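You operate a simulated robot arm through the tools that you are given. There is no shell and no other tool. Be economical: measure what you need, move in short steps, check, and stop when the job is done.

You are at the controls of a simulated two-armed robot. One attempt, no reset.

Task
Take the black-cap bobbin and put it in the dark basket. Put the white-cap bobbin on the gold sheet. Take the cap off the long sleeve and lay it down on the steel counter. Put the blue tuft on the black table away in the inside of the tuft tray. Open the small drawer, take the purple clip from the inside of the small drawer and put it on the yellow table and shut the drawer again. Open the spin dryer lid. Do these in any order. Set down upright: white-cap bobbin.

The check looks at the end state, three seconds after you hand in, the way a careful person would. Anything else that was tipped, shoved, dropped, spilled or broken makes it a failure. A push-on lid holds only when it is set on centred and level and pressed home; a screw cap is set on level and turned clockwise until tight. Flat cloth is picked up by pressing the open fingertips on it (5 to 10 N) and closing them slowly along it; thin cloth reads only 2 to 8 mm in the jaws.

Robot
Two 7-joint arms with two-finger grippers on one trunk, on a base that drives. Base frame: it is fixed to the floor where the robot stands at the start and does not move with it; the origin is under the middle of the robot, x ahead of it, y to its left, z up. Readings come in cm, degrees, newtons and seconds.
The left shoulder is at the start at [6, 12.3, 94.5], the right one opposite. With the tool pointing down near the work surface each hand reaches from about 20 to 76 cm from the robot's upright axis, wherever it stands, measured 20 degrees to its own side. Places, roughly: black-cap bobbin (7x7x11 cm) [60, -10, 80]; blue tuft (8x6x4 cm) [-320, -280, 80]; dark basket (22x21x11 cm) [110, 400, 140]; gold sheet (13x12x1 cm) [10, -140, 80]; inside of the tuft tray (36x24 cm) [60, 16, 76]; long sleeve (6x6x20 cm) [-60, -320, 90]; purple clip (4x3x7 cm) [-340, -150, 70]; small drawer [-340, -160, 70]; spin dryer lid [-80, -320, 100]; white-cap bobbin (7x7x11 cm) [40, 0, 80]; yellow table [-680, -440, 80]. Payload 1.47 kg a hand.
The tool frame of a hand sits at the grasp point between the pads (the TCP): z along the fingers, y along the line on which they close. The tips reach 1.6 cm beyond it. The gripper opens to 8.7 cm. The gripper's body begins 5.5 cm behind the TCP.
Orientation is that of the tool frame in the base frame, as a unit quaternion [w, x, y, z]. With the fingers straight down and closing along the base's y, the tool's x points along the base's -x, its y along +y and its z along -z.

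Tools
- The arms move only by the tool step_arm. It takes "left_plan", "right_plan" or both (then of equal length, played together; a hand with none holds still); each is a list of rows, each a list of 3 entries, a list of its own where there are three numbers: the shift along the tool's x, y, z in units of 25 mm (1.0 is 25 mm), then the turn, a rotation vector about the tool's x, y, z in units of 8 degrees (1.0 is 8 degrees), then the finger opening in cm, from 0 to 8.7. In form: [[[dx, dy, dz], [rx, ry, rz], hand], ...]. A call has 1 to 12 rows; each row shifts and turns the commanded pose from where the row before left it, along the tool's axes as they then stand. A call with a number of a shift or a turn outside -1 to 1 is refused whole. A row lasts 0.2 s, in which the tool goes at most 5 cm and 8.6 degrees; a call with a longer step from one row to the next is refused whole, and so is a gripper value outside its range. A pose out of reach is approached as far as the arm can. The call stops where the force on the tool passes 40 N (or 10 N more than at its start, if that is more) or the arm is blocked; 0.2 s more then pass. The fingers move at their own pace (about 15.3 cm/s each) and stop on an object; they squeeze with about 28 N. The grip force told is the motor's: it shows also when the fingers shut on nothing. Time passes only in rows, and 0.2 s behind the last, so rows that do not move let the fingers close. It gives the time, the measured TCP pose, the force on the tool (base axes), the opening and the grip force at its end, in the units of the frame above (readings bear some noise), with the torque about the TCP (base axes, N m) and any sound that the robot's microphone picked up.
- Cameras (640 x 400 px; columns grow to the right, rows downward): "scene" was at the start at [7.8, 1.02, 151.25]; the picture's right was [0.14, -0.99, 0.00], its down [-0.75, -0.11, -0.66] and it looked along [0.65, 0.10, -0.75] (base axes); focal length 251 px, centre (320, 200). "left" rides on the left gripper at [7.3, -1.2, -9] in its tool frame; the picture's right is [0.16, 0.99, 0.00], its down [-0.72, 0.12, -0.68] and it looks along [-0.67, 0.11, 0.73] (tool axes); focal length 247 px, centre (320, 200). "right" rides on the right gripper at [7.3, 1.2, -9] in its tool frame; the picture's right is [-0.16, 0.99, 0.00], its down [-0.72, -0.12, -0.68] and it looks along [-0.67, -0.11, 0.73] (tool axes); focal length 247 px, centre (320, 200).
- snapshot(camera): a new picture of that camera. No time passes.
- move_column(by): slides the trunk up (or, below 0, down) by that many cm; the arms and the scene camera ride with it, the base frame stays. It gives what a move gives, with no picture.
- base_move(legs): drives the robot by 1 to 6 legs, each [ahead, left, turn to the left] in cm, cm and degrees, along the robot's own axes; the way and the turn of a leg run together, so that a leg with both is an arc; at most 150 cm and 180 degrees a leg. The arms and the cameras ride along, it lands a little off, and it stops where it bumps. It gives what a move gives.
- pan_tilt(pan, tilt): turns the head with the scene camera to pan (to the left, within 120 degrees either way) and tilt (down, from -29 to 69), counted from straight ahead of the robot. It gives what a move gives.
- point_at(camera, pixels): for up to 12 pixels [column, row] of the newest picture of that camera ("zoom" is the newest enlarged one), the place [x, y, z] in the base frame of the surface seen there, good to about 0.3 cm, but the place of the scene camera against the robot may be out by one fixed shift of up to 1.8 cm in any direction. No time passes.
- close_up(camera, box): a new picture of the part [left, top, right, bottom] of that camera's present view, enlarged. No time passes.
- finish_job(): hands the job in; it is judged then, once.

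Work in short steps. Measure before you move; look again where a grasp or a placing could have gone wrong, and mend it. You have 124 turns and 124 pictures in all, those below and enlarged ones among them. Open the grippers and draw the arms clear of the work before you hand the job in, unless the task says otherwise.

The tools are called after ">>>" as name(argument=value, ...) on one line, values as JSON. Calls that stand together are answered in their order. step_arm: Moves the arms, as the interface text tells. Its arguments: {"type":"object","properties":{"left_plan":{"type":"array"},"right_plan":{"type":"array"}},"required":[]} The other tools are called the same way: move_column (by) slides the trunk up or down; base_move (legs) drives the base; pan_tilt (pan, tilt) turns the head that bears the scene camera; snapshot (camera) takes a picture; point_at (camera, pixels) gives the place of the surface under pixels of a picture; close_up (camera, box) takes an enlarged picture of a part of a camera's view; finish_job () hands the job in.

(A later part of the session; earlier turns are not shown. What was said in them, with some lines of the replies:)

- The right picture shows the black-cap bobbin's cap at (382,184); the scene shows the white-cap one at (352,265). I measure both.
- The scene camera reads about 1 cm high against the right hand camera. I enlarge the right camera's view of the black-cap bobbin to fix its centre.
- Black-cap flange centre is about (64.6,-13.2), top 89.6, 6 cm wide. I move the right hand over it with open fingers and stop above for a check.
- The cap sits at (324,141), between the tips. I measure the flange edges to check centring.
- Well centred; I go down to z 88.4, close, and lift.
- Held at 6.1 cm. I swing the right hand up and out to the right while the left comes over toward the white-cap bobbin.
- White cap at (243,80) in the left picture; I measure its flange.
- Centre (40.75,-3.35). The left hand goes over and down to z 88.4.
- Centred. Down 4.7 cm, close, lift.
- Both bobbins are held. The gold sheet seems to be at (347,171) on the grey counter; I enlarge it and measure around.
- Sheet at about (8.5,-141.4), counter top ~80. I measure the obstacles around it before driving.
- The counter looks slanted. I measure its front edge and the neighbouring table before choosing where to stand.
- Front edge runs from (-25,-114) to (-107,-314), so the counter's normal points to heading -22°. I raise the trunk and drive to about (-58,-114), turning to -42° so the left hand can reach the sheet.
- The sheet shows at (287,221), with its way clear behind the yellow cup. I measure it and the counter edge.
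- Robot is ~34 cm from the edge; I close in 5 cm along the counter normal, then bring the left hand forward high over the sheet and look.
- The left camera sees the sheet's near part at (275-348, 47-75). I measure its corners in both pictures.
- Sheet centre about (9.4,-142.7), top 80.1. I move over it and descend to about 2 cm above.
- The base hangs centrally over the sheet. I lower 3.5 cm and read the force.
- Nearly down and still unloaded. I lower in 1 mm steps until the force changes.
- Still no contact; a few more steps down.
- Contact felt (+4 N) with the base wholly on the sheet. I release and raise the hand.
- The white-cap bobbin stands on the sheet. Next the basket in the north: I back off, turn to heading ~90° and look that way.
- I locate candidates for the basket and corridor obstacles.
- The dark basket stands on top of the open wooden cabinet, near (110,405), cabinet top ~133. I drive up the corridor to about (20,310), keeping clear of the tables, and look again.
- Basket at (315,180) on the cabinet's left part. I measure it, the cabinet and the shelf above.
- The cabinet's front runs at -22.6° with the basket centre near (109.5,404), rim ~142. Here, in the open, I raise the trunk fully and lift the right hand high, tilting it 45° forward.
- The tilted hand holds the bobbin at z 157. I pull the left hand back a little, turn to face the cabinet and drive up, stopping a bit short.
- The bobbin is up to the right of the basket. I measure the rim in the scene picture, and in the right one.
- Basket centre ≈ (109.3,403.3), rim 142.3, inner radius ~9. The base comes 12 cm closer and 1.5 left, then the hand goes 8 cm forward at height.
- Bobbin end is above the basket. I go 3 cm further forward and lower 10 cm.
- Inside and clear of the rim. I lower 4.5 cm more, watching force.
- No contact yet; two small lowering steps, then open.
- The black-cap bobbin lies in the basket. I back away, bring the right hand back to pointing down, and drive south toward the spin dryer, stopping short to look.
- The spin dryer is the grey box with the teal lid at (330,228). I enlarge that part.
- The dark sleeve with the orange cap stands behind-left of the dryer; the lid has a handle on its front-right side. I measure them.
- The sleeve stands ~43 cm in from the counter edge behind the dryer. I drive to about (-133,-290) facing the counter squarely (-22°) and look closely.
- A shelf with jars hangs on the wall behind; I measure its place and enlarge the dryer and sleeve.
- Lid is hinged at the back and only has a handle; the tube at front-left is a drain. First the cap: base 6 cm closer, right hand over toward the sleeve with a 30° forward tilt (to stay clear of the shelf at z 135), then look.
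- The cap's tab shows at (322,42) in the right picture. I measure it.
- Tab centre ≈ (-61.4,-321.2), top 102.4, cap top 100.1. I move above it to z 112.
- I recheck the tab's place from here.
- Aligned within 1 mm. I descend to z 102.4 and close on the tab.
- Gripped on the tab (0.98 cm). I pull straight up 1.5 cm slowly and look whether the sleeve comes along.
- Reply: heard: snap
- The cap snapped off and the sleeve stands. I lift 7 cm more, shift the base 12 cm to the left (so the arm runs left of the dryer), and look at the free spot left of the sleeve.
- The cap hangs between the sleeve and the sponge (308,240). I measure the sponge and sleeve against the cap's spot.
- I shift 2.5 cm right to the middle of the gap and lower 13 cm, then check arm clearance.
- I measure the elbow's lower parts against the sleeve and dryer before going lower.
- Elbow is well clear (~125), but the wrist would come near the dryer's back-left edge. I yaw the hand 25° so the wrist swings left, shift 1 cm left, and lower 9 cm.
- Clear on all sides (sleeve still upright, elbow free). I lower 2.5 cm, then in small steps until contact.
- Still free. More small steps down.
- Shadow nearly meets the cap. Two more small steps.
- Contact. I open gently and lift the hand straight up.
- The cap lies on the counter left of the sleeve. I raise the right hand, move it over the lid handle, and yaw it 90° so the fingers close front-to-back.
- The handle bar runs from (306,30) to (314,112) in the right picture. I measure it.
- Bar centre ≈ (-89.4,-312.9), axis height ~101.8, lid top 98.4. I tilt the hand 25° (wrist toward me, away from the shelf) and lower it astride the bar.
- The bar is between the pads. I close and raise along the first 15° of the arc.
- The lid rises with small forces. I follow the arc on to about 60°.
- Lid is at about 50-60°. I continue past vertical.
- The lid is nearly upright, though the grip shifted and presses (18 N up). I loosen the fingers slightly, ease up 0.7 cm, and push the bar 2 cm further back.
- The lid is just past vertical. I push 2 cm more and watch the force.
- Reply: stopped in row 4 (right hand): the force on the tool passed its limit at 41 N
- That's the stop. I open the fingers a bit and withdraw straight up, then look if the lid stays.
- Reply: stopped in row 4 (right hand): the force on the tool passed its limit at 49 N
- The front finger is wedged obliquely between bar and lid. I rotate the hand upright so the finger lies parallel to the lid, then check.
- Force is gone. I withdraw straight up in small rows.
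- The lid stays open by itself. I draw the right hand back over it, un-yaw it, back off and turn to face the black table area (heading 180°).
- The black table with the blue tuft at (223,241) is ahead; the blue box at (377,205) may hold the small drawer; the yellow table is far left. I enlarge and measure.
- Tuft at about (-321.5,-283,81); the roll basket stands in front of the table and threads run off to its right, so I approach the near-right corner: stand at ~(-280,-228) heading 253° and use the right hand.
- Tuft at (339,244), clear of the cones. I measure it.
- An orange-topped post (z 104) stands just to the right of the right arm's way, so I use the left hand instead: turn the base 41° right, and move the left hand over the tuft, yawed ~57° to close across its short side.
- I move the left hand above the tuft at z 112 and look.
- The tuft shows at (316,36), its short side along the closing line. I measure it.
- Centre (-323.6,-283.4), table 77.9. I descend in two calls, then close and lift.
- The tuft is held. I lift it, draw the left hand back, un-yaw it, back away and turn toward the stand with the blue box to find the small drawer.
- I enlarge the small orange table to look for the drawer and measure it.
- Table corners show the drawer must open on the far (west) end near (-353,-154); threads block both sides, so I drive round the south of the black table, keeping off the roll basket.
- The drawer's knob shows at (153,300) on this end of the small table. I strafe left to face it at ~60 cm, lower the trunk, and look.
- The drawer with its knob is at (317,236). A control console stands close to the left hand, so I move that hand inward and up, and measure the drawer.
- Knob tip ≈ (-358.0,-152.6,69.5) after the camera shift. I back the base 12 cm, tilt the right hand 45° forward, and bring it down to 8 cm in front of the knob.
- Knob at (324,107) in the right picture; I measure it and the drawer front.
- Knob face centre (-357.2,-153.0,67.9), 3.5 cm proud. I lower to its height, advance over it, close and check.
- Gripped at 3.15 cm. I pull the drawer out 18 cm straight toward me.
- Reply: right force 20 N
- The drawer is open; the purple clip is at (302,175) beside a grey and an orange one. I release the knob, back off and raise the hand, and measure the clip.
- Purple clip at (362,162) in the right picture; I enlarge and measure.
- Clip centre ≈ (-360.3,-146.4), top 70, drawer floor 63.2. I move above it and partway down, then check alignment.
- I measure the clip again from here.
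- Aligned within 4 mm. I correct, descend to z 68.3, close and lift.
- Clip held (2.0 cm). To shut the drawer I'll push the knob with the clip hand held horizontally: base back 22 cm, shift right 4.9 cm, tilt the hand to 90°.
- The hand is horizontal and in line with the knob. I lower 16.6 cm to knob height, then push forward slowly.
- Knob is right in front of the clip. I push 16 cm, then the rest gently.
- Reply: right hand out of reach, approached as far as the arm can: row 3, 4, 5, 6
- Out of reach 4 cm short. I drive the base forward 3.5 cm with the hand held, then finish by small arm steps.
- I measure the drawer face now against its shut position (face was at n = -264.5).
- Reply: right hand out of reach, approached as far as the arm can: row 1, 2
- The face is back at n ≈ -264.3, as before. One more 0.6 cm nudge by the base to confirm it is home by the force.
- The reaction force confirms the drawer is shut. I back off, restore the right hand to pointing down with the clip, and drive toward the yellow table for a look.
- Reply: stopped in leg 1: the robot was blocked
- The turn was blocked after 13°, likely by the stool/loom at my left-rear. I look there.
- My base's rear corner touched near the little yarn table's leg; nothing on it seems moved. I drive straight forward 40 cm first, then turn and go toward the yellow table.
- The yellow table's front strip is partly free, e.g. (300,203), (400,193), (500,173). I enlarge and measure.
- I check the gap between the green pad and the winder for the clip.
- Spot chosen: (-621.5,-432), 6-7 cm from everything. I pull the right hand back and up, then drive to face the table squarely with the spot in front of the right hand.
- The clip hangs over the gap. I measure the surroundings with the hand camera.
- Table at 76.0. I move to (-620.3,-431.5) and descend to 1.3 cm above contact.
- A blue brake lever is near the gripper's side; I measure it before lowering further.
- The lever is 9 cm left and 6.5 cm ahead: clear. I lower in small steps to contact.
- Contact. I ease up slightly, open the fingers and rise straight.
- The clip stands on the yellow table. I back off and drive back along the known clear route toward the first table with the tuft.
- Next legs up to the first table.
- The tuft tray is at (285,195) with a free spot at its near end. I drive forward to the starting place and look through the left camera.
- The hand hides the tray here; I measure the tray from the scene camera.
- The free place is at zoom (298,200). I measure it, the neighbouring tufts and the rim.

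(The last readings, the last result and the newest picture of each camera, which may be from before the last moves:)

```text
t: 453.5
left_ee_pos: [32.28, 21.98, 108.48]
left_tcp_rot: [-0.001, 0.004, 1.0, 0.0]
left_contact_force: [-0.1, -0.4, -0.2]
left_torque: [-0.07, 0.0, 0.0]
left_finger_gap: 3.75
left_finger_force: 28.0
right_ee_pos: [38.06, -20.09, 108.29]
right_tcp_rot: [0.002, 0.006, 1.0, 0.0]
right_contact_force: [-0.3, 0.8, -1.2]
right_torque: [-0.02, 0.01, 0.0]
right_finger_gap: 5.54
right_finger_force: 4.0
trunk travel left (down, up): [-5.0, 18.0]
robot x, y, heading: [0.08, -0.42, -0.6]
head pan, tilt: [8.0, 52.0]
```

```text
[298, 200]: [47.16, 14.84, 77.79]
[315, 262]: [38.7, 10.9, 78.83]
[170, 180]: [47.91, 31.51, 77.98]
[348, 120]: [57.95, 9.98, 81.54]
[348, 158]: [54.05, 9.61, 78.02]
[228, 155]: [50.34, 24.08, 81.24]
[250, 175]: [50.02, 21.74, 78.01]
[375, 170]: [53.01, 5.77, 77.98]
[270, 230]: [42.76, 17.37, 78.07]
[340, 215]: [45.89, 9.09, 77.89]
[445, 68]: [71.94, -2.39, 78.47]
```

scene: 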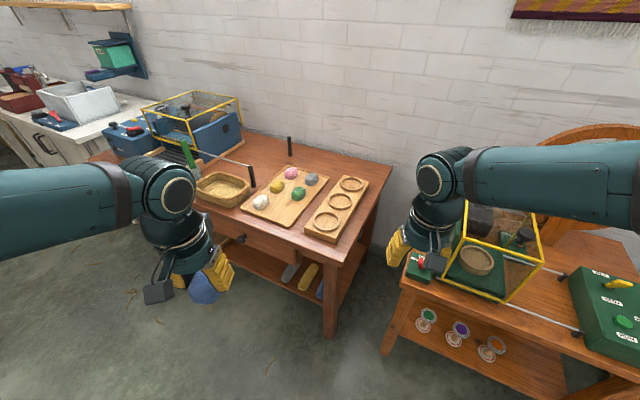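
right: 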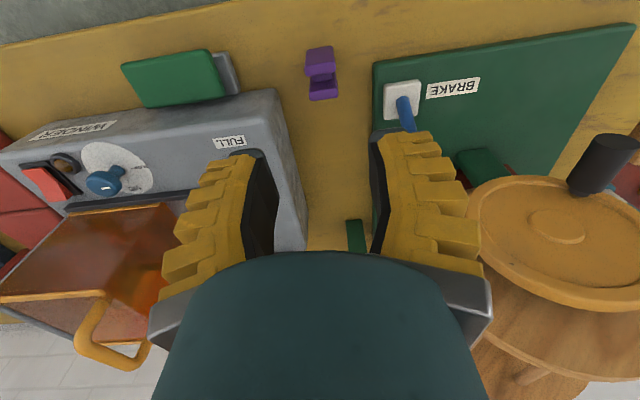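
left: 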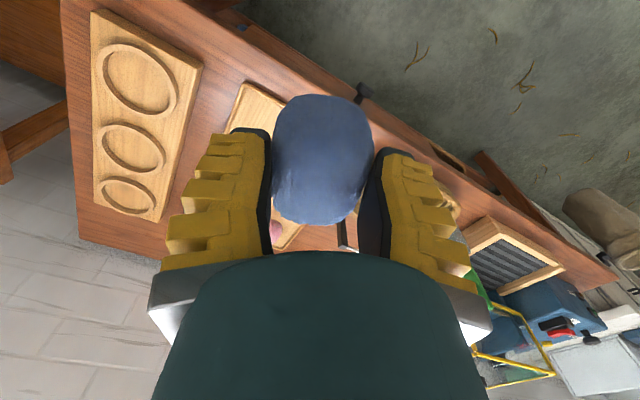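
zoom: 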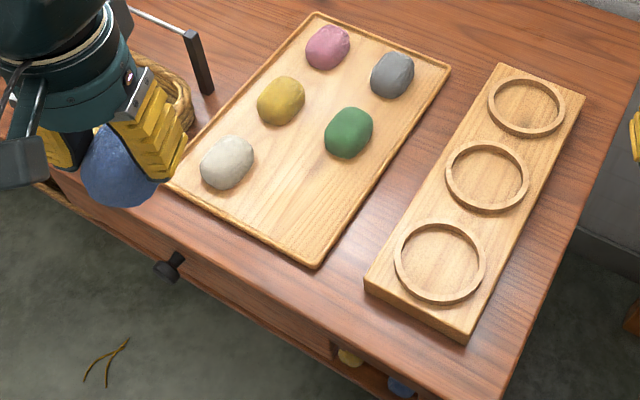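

Spot ≈ (47.4,15.2), tray floor ~76.6. The left hand goes over it and down partway, then I check.

>>> step_arm(left_plan=[[[-0.86, -0.39, 0], [0, 0, 0], 3], [[-0.86, -0.39, 0], [0, 0, 0], 3], [[-0.86, -0.39, 0], [0, 0, 0], 3], [[-0.86, -0.39, 0], [0, 0, 0], 3], [[-0.86, -0.39, 0], [0, 0, 0], 3], [[-0.86, -0.39, 0], [0, 0, 0], 3], [[-0.86, -0.38, 0.5], [0, 0, 0], 3], [[0, 0, 1], [0, 0, 0], 3], [[0, 0, 1], [0, 0, 0], 3], [[0, 0, 1], [0, 0, 0], 3], [[0, 0, 1], [0, 0, 0], 3], [[0, 0, 1], [0, 0, 0], 3]])

>>> step_arm(left_plan=[[[0, 0, 1], [0, 0, 0], 3], [[0, 0, 1], [0, 0, 0], 3], [[0, 0, 1], [0, 0, 0], 3], [[0, 0, 0], [0, 0, 0], 3]])

>>> snapshot(camera="left")

>>> close_up(camera="scene", box=[200, 150, 400, 310])

```text
t: 456.1
left_ee_pos: [47.14, 14.84, 94.67]
left_tcp_rot: [0.001, 0.004, 1.0, 0.0]
left_contact_force: [-0.7, 0.0, -0.2]
left_torque: [0.04, 0.0, -0.02]
left_finger_gap: 3.36
left_finger_force: 27.9
right_ee_pos: [37.99, -20.1, 108.18]
right_tcp_rot: [0.001, 0.006, 1.0, 0.001]
right_contact_force: [0.7, 0.6, 0.0]
right_torque: [0.0, 0.0, 0.0]
right_finger_gap: 5.55
right_finger_force: 3.7
trunk travel left (down, up): [-5.0, 18.0]
robot x, y, heading: [0.29, -0.17, -0.2]
head pan, tilt: [8.0, 52.0]
```

```text
t: 457.1
left_ee_pos: [47.17, 14.96, 87.21]
left_tcp_rot: [0.0, 0.005, 1.0, 0.0]
left_contact_force: [-1.0, 0.1, -0.1]
left_torque: [-0.03, -0.03, -0.01]
left_finger_gap: 3.35
left_finger_force: 28.5
right_ee_pos: [37.86, -20.01, 108.25]
right_tcp_rot: [0.002, 0.005, 1.0, 0.0]
right_contact_force: [0.3, 0.1, 0.5]
right_torque: [0.0, -0.01, -0.02]
right_finger_gap: 5.54
right_finger_force: 3.7
trunk travel left (down, up): [-5.0, 18.0]
robot x, y, heading: [0.07, -0.43, -0.6]
head pan, tilt: [8.0, 52.0]
```

```text
14 pictures are left
```

left: 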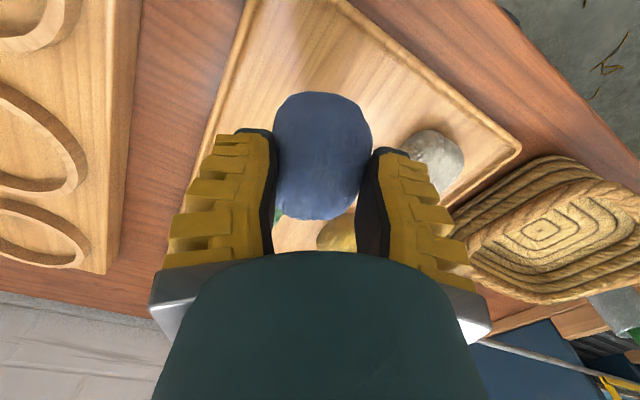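

```text
2.50 times, centred on (300, 230) of scene
```

zoom: 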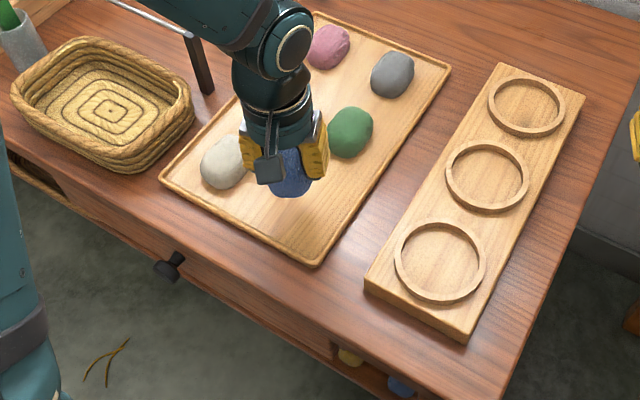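

The finger's right side nears the white tuft; I measure their spacing.

>>> point_at(camera="left", pixels=[[415, 140], [435, 140], [420, 160], [245, 120], [230, 110], [345, 240], [280, 235], [440, 190], [395, 60]])

```text
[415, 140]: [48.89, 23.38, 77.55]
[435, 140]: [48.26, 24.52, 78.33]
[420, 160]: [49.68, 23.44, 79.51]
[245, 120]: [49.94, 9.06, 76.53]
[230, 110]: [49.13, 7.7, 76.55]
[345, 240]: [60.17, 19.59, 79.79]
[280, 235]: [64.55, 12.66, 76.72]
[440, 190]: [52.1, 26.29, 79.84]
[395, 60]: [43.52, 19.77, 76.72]
```

White tuft starts at y 23.4; plenty of room. I lower the tuft to the tray floor (76.6).

>>> step_arm(left_plan=[[[0, 0, 0.7], [0, 0, 0], 3], [[0, 0, 0.7], [0, 0, 0], 3], [[0, 0, 0.7], [0, 0, 0], 3], [[0, 0, 0.5], [0, 0, 0], 3], [[0, 0, 0.2], [0, 0, 0], 3], [[0, 0, 0], [0, 0, 0], 3]])

>>> step_arm(left_plan=[[[0, 0, 0.12], [0, 0, 0], 3], [[0, 0, 0.12], [0, 0, 0], 3], [[0, 0, 0], [0, 0, 0], 3]])

```text
t: 458.5
left_ee_pos: [47.17, 15.1, 80.39]
left_tcp_rot: [0.003, 0.004, 1.0, 0.001]
left_contact_force: [0.9, -5.1, 24.7]
left_torque: [0.38, -0.17, -0.05]
left_finger_gap: 4.6
left_finger_force: 28.3
right_ee_pos: [37.67, -20.12, 108.23]
right_tcp_rot: [0.002, 0.006, 1.0, 0.0]
right_contact_force: [-0.6, 0.1, 0.1]
right_torque: [0.01, -0.01, -0.03]
right_finger_gap: 5.53
right_finger_force: 4.2
trunk travel left (down, up): [-5.0, 18.0]
robot x, y, heading: [0.1, -0.62, -0.4]
head pan, tilt: [8.0, 52.0]
```

```text
t: 459.1
left_ee_pos: [47.09, 15.06, 80.04]
left_tcp_rot: [0.003, 0.005, 1.0, 0.0]
left_contact_force: [-7.6, 0.4, 30.9]
left_torque: [0.36, 0.35, 0.03]
left_finger_gap: 5.19
left_finger_force: 28.1
right_ee_pos: [37.68, -20.16, 108.34]
right_tcp_rot: [0.004, 0.006, 1.0, 0.0]
right_contact_force: [0.5, -0.3, -0.2]
right_torque: [0.01, -0.02, 0.01]
right_finger_gap: 5.53
right_finger_force: 3.6
trunk travel left (down, up): [-5.0, 18.0]
robot x, y, heading: [0.3, -0.51, -0.7]
head pan, tilt: [8.0, 52.0]
stopped in row 2 (left hand): the force on the tool passed its limit at 43 N (the readings are from after the stop); the commanded pose is now the measured one
```

Pressed onto the tray floor. I ease up, open, and raise the hand clear.

>>> step_arm(left_plan=[[[0, 0, -0.15], [0, 0, 0], 5.2], [[0, 0, 0], [0, 0, 0], 6.2], [[0, 0, 0], [0, 0, 0], 6.8], [[0, 0, 0], [0, 0, 0], 6.8], [[0, 0, -0.4], [0, 0, 0], 6.8], [[0, 0, -0.8], [0, 0, 0], 6.8], [[0, 0, -1], [0, 0, 0], 6.8], [[0, 0, -1], [0, 0, 0], 6.8], [[0, 0, -1], [0, 0, 0], 6.8], [[0, 0, -1], [0, 0, 0], 6.8], [[0, 0, -1], [0, 0, 0], 6.8], [[0, 0, -1], [0, 0, 0], 6.8]])

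>>> step_arm(left_plan=[[[0.6, 0.6, -1], [0, 0, 0], 8], [[0.6, 0.6, -1], [0, 0, 0], 8], [[0.6, 0.6, -1], [0, 0, 0], 8], [[0.6, 0.6, 0], [0, 0, 0], 8], [[0.6, 0.6, 0], [0, 0, 0], 8], [[0.6, 0.6, 0], [0, 0, 0], 8]])

>>> close_up(camera="scene", box=[200, 150, 400, 310])

```text
t: 461.7
left_ee_pos: [47.31, 15.14, 98.07]
left_tcp_rot: [0.002, 0.005, 1.0, -0.001]
left_contact_force: [0.1, 0.5, 0.9]
left_torque: [0.0, 0.0, 0.0]
left_finger_gap: 7.15
left_finger_force: 2.1
right_ee_pos: [37.91, -20.06, 108.23]
right_tcp_rot: [0.002, 0.006, 1.0, 0.0]
right_contact_force: [-0.1, 0.1, -0.3]
right_torque: [-0.01, 0.02, 0.01]
right_finger_gap: 5.55
right_finger_force: 3.5
trunk travel left (down, up): [-5.0, 18.0]
robot x, y, heading: [0.16, -0.43, -0.5]
head pan, tilt: [8.0, 52.0]
```

```text
t: 463.1
left_ee_pos: [38.1, 24.38, 105.78]
left_tcp_rot: [0.002, 0.005, 1.0, -0.001]
left_contact_force: [-0.8, -0.5, -0.4]
left_torque: [0.01, 0.03, 0.01]
left_finger_gap: 8.17
left_finger_force: 1.1
right_ee_pos: [37.98, -20.02, 108.12]
right_tcp_rot: [0.002, 0.005, 1.0, -0.001]
right_contact_force: [0.2, 0.8, -0.8]
right_torque: [-0.05, 0.02, 0.01]
right_finger_gap: 5.53
right_finger_force: 3.6
trunk travel left (down, up): [-5.0, 18.0]
robot x, y, heading: [0.26, -0.28, -0.6]
head pan, tilt: [8.0, 52.0]
```

```text
2.50 times, centred on (300, 230) of scene
```

zoom: 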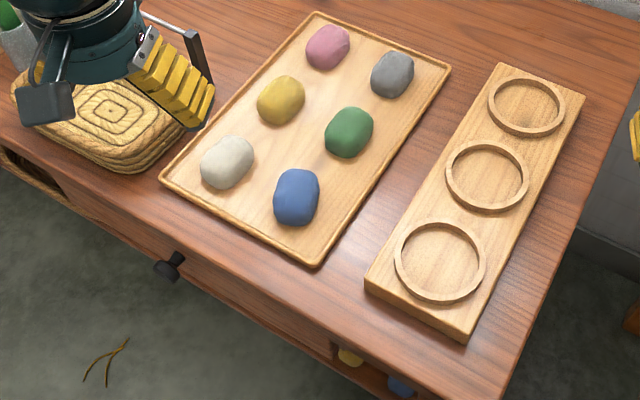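

The blue tuft sits in the tray. Last check: I look toward the steel counter for the bobbin, cap and lid.

>>> base_move(legs=[[-40, 0, 0]])

>>> pan_tilt(pan=-88, tilt=18)

>>> close_up(camera="scene", box=[200, 100, 480, 275])

```text
t: 465.6
left_ee_pos: [-2.28, 24.55, 105.66]
left_tcp_rot: [0.002, 0.004, 1.0, 0.0]
left_contact_force: [0.5, -0.6, -0.4]
left_torque: [0.02, -0.02, -0.02]
left_finger_gap: 8.17
left_finger_force: 0.7
right_ee_pos: [-2.53, -19.71, 108.19]
right_tcp_rot: [0.003, 0.004, 1.0, 0.0]
right_contact_force: [-0.5, 0.5, 0.4]
right_torque: [0.0, 0.0, 0.02]
right_finger_gap: 5.55
right_finger_force: 3.3
trunk travel left (down, up): [-5.0, 18.0]
robot x, y, heading: [-40.22, -0.55, -0.1]
head pan, tilt: [8.0, 52.0]
```

```text
t: 467.3
left_ee_pos: [-2.31, 24.57, 105.59]
left_tcp_rot: [0.001, 0.004, 1.0, 0.0]
left_contact_force: [0.8, 0.3, 0.6]
left_torque: [0.0, -0.01, -0.03]
left_finger_gap: 8.16
left_finger_force: 0.9
right_ee_pos: [-2.41, -19.63, 108.09]
right_tcp_rot: [0.003, 0.003, 1.0, 0.0]
right_contact_force: [0.3, -0.6, -0.2]
right_torque: [0.01, 0.01, -0.03]
right_finger_gap: 5.53
right_finger_force: 3.3
trunk travel left (down, up): [-5.0, 18.0]
robot x, y, heading: [-40.41, -0.56, -0.1]
head pan, tilt: [-88.0, 18.0]
```

```text
2.29 times, centred on (340, 188) of scene
```

zoom: 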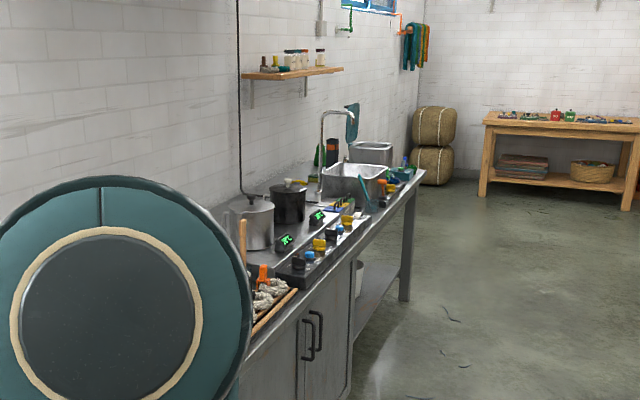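

The lid is still up at (352,120), both grippers are open and empty, and the arms are clear, so I hand in.

>>> finish_job()

```text
The job is handed in.
```

I did all six parts of the job and handed it in:
- **Black-cap bobbin:** it lies on its side in the dark basket.
- **White-cap bobbin:** it stands upright on the gold sheet.
- **Sleeve cap:** it is off and resting on the steel counter.
- **Blue tuft:** it is inside the tuft tray.
- **Purple clip:** it stands on the yellow table, and the small drawer is shut again.
- **Spin dryer lid:** it is open.

One uncertainty: while I was turning after shutting the drawer, the base bumped something, probably a leg of the small yarn table by the loom. I looked once and saw nothing moved, but I did not measure it.
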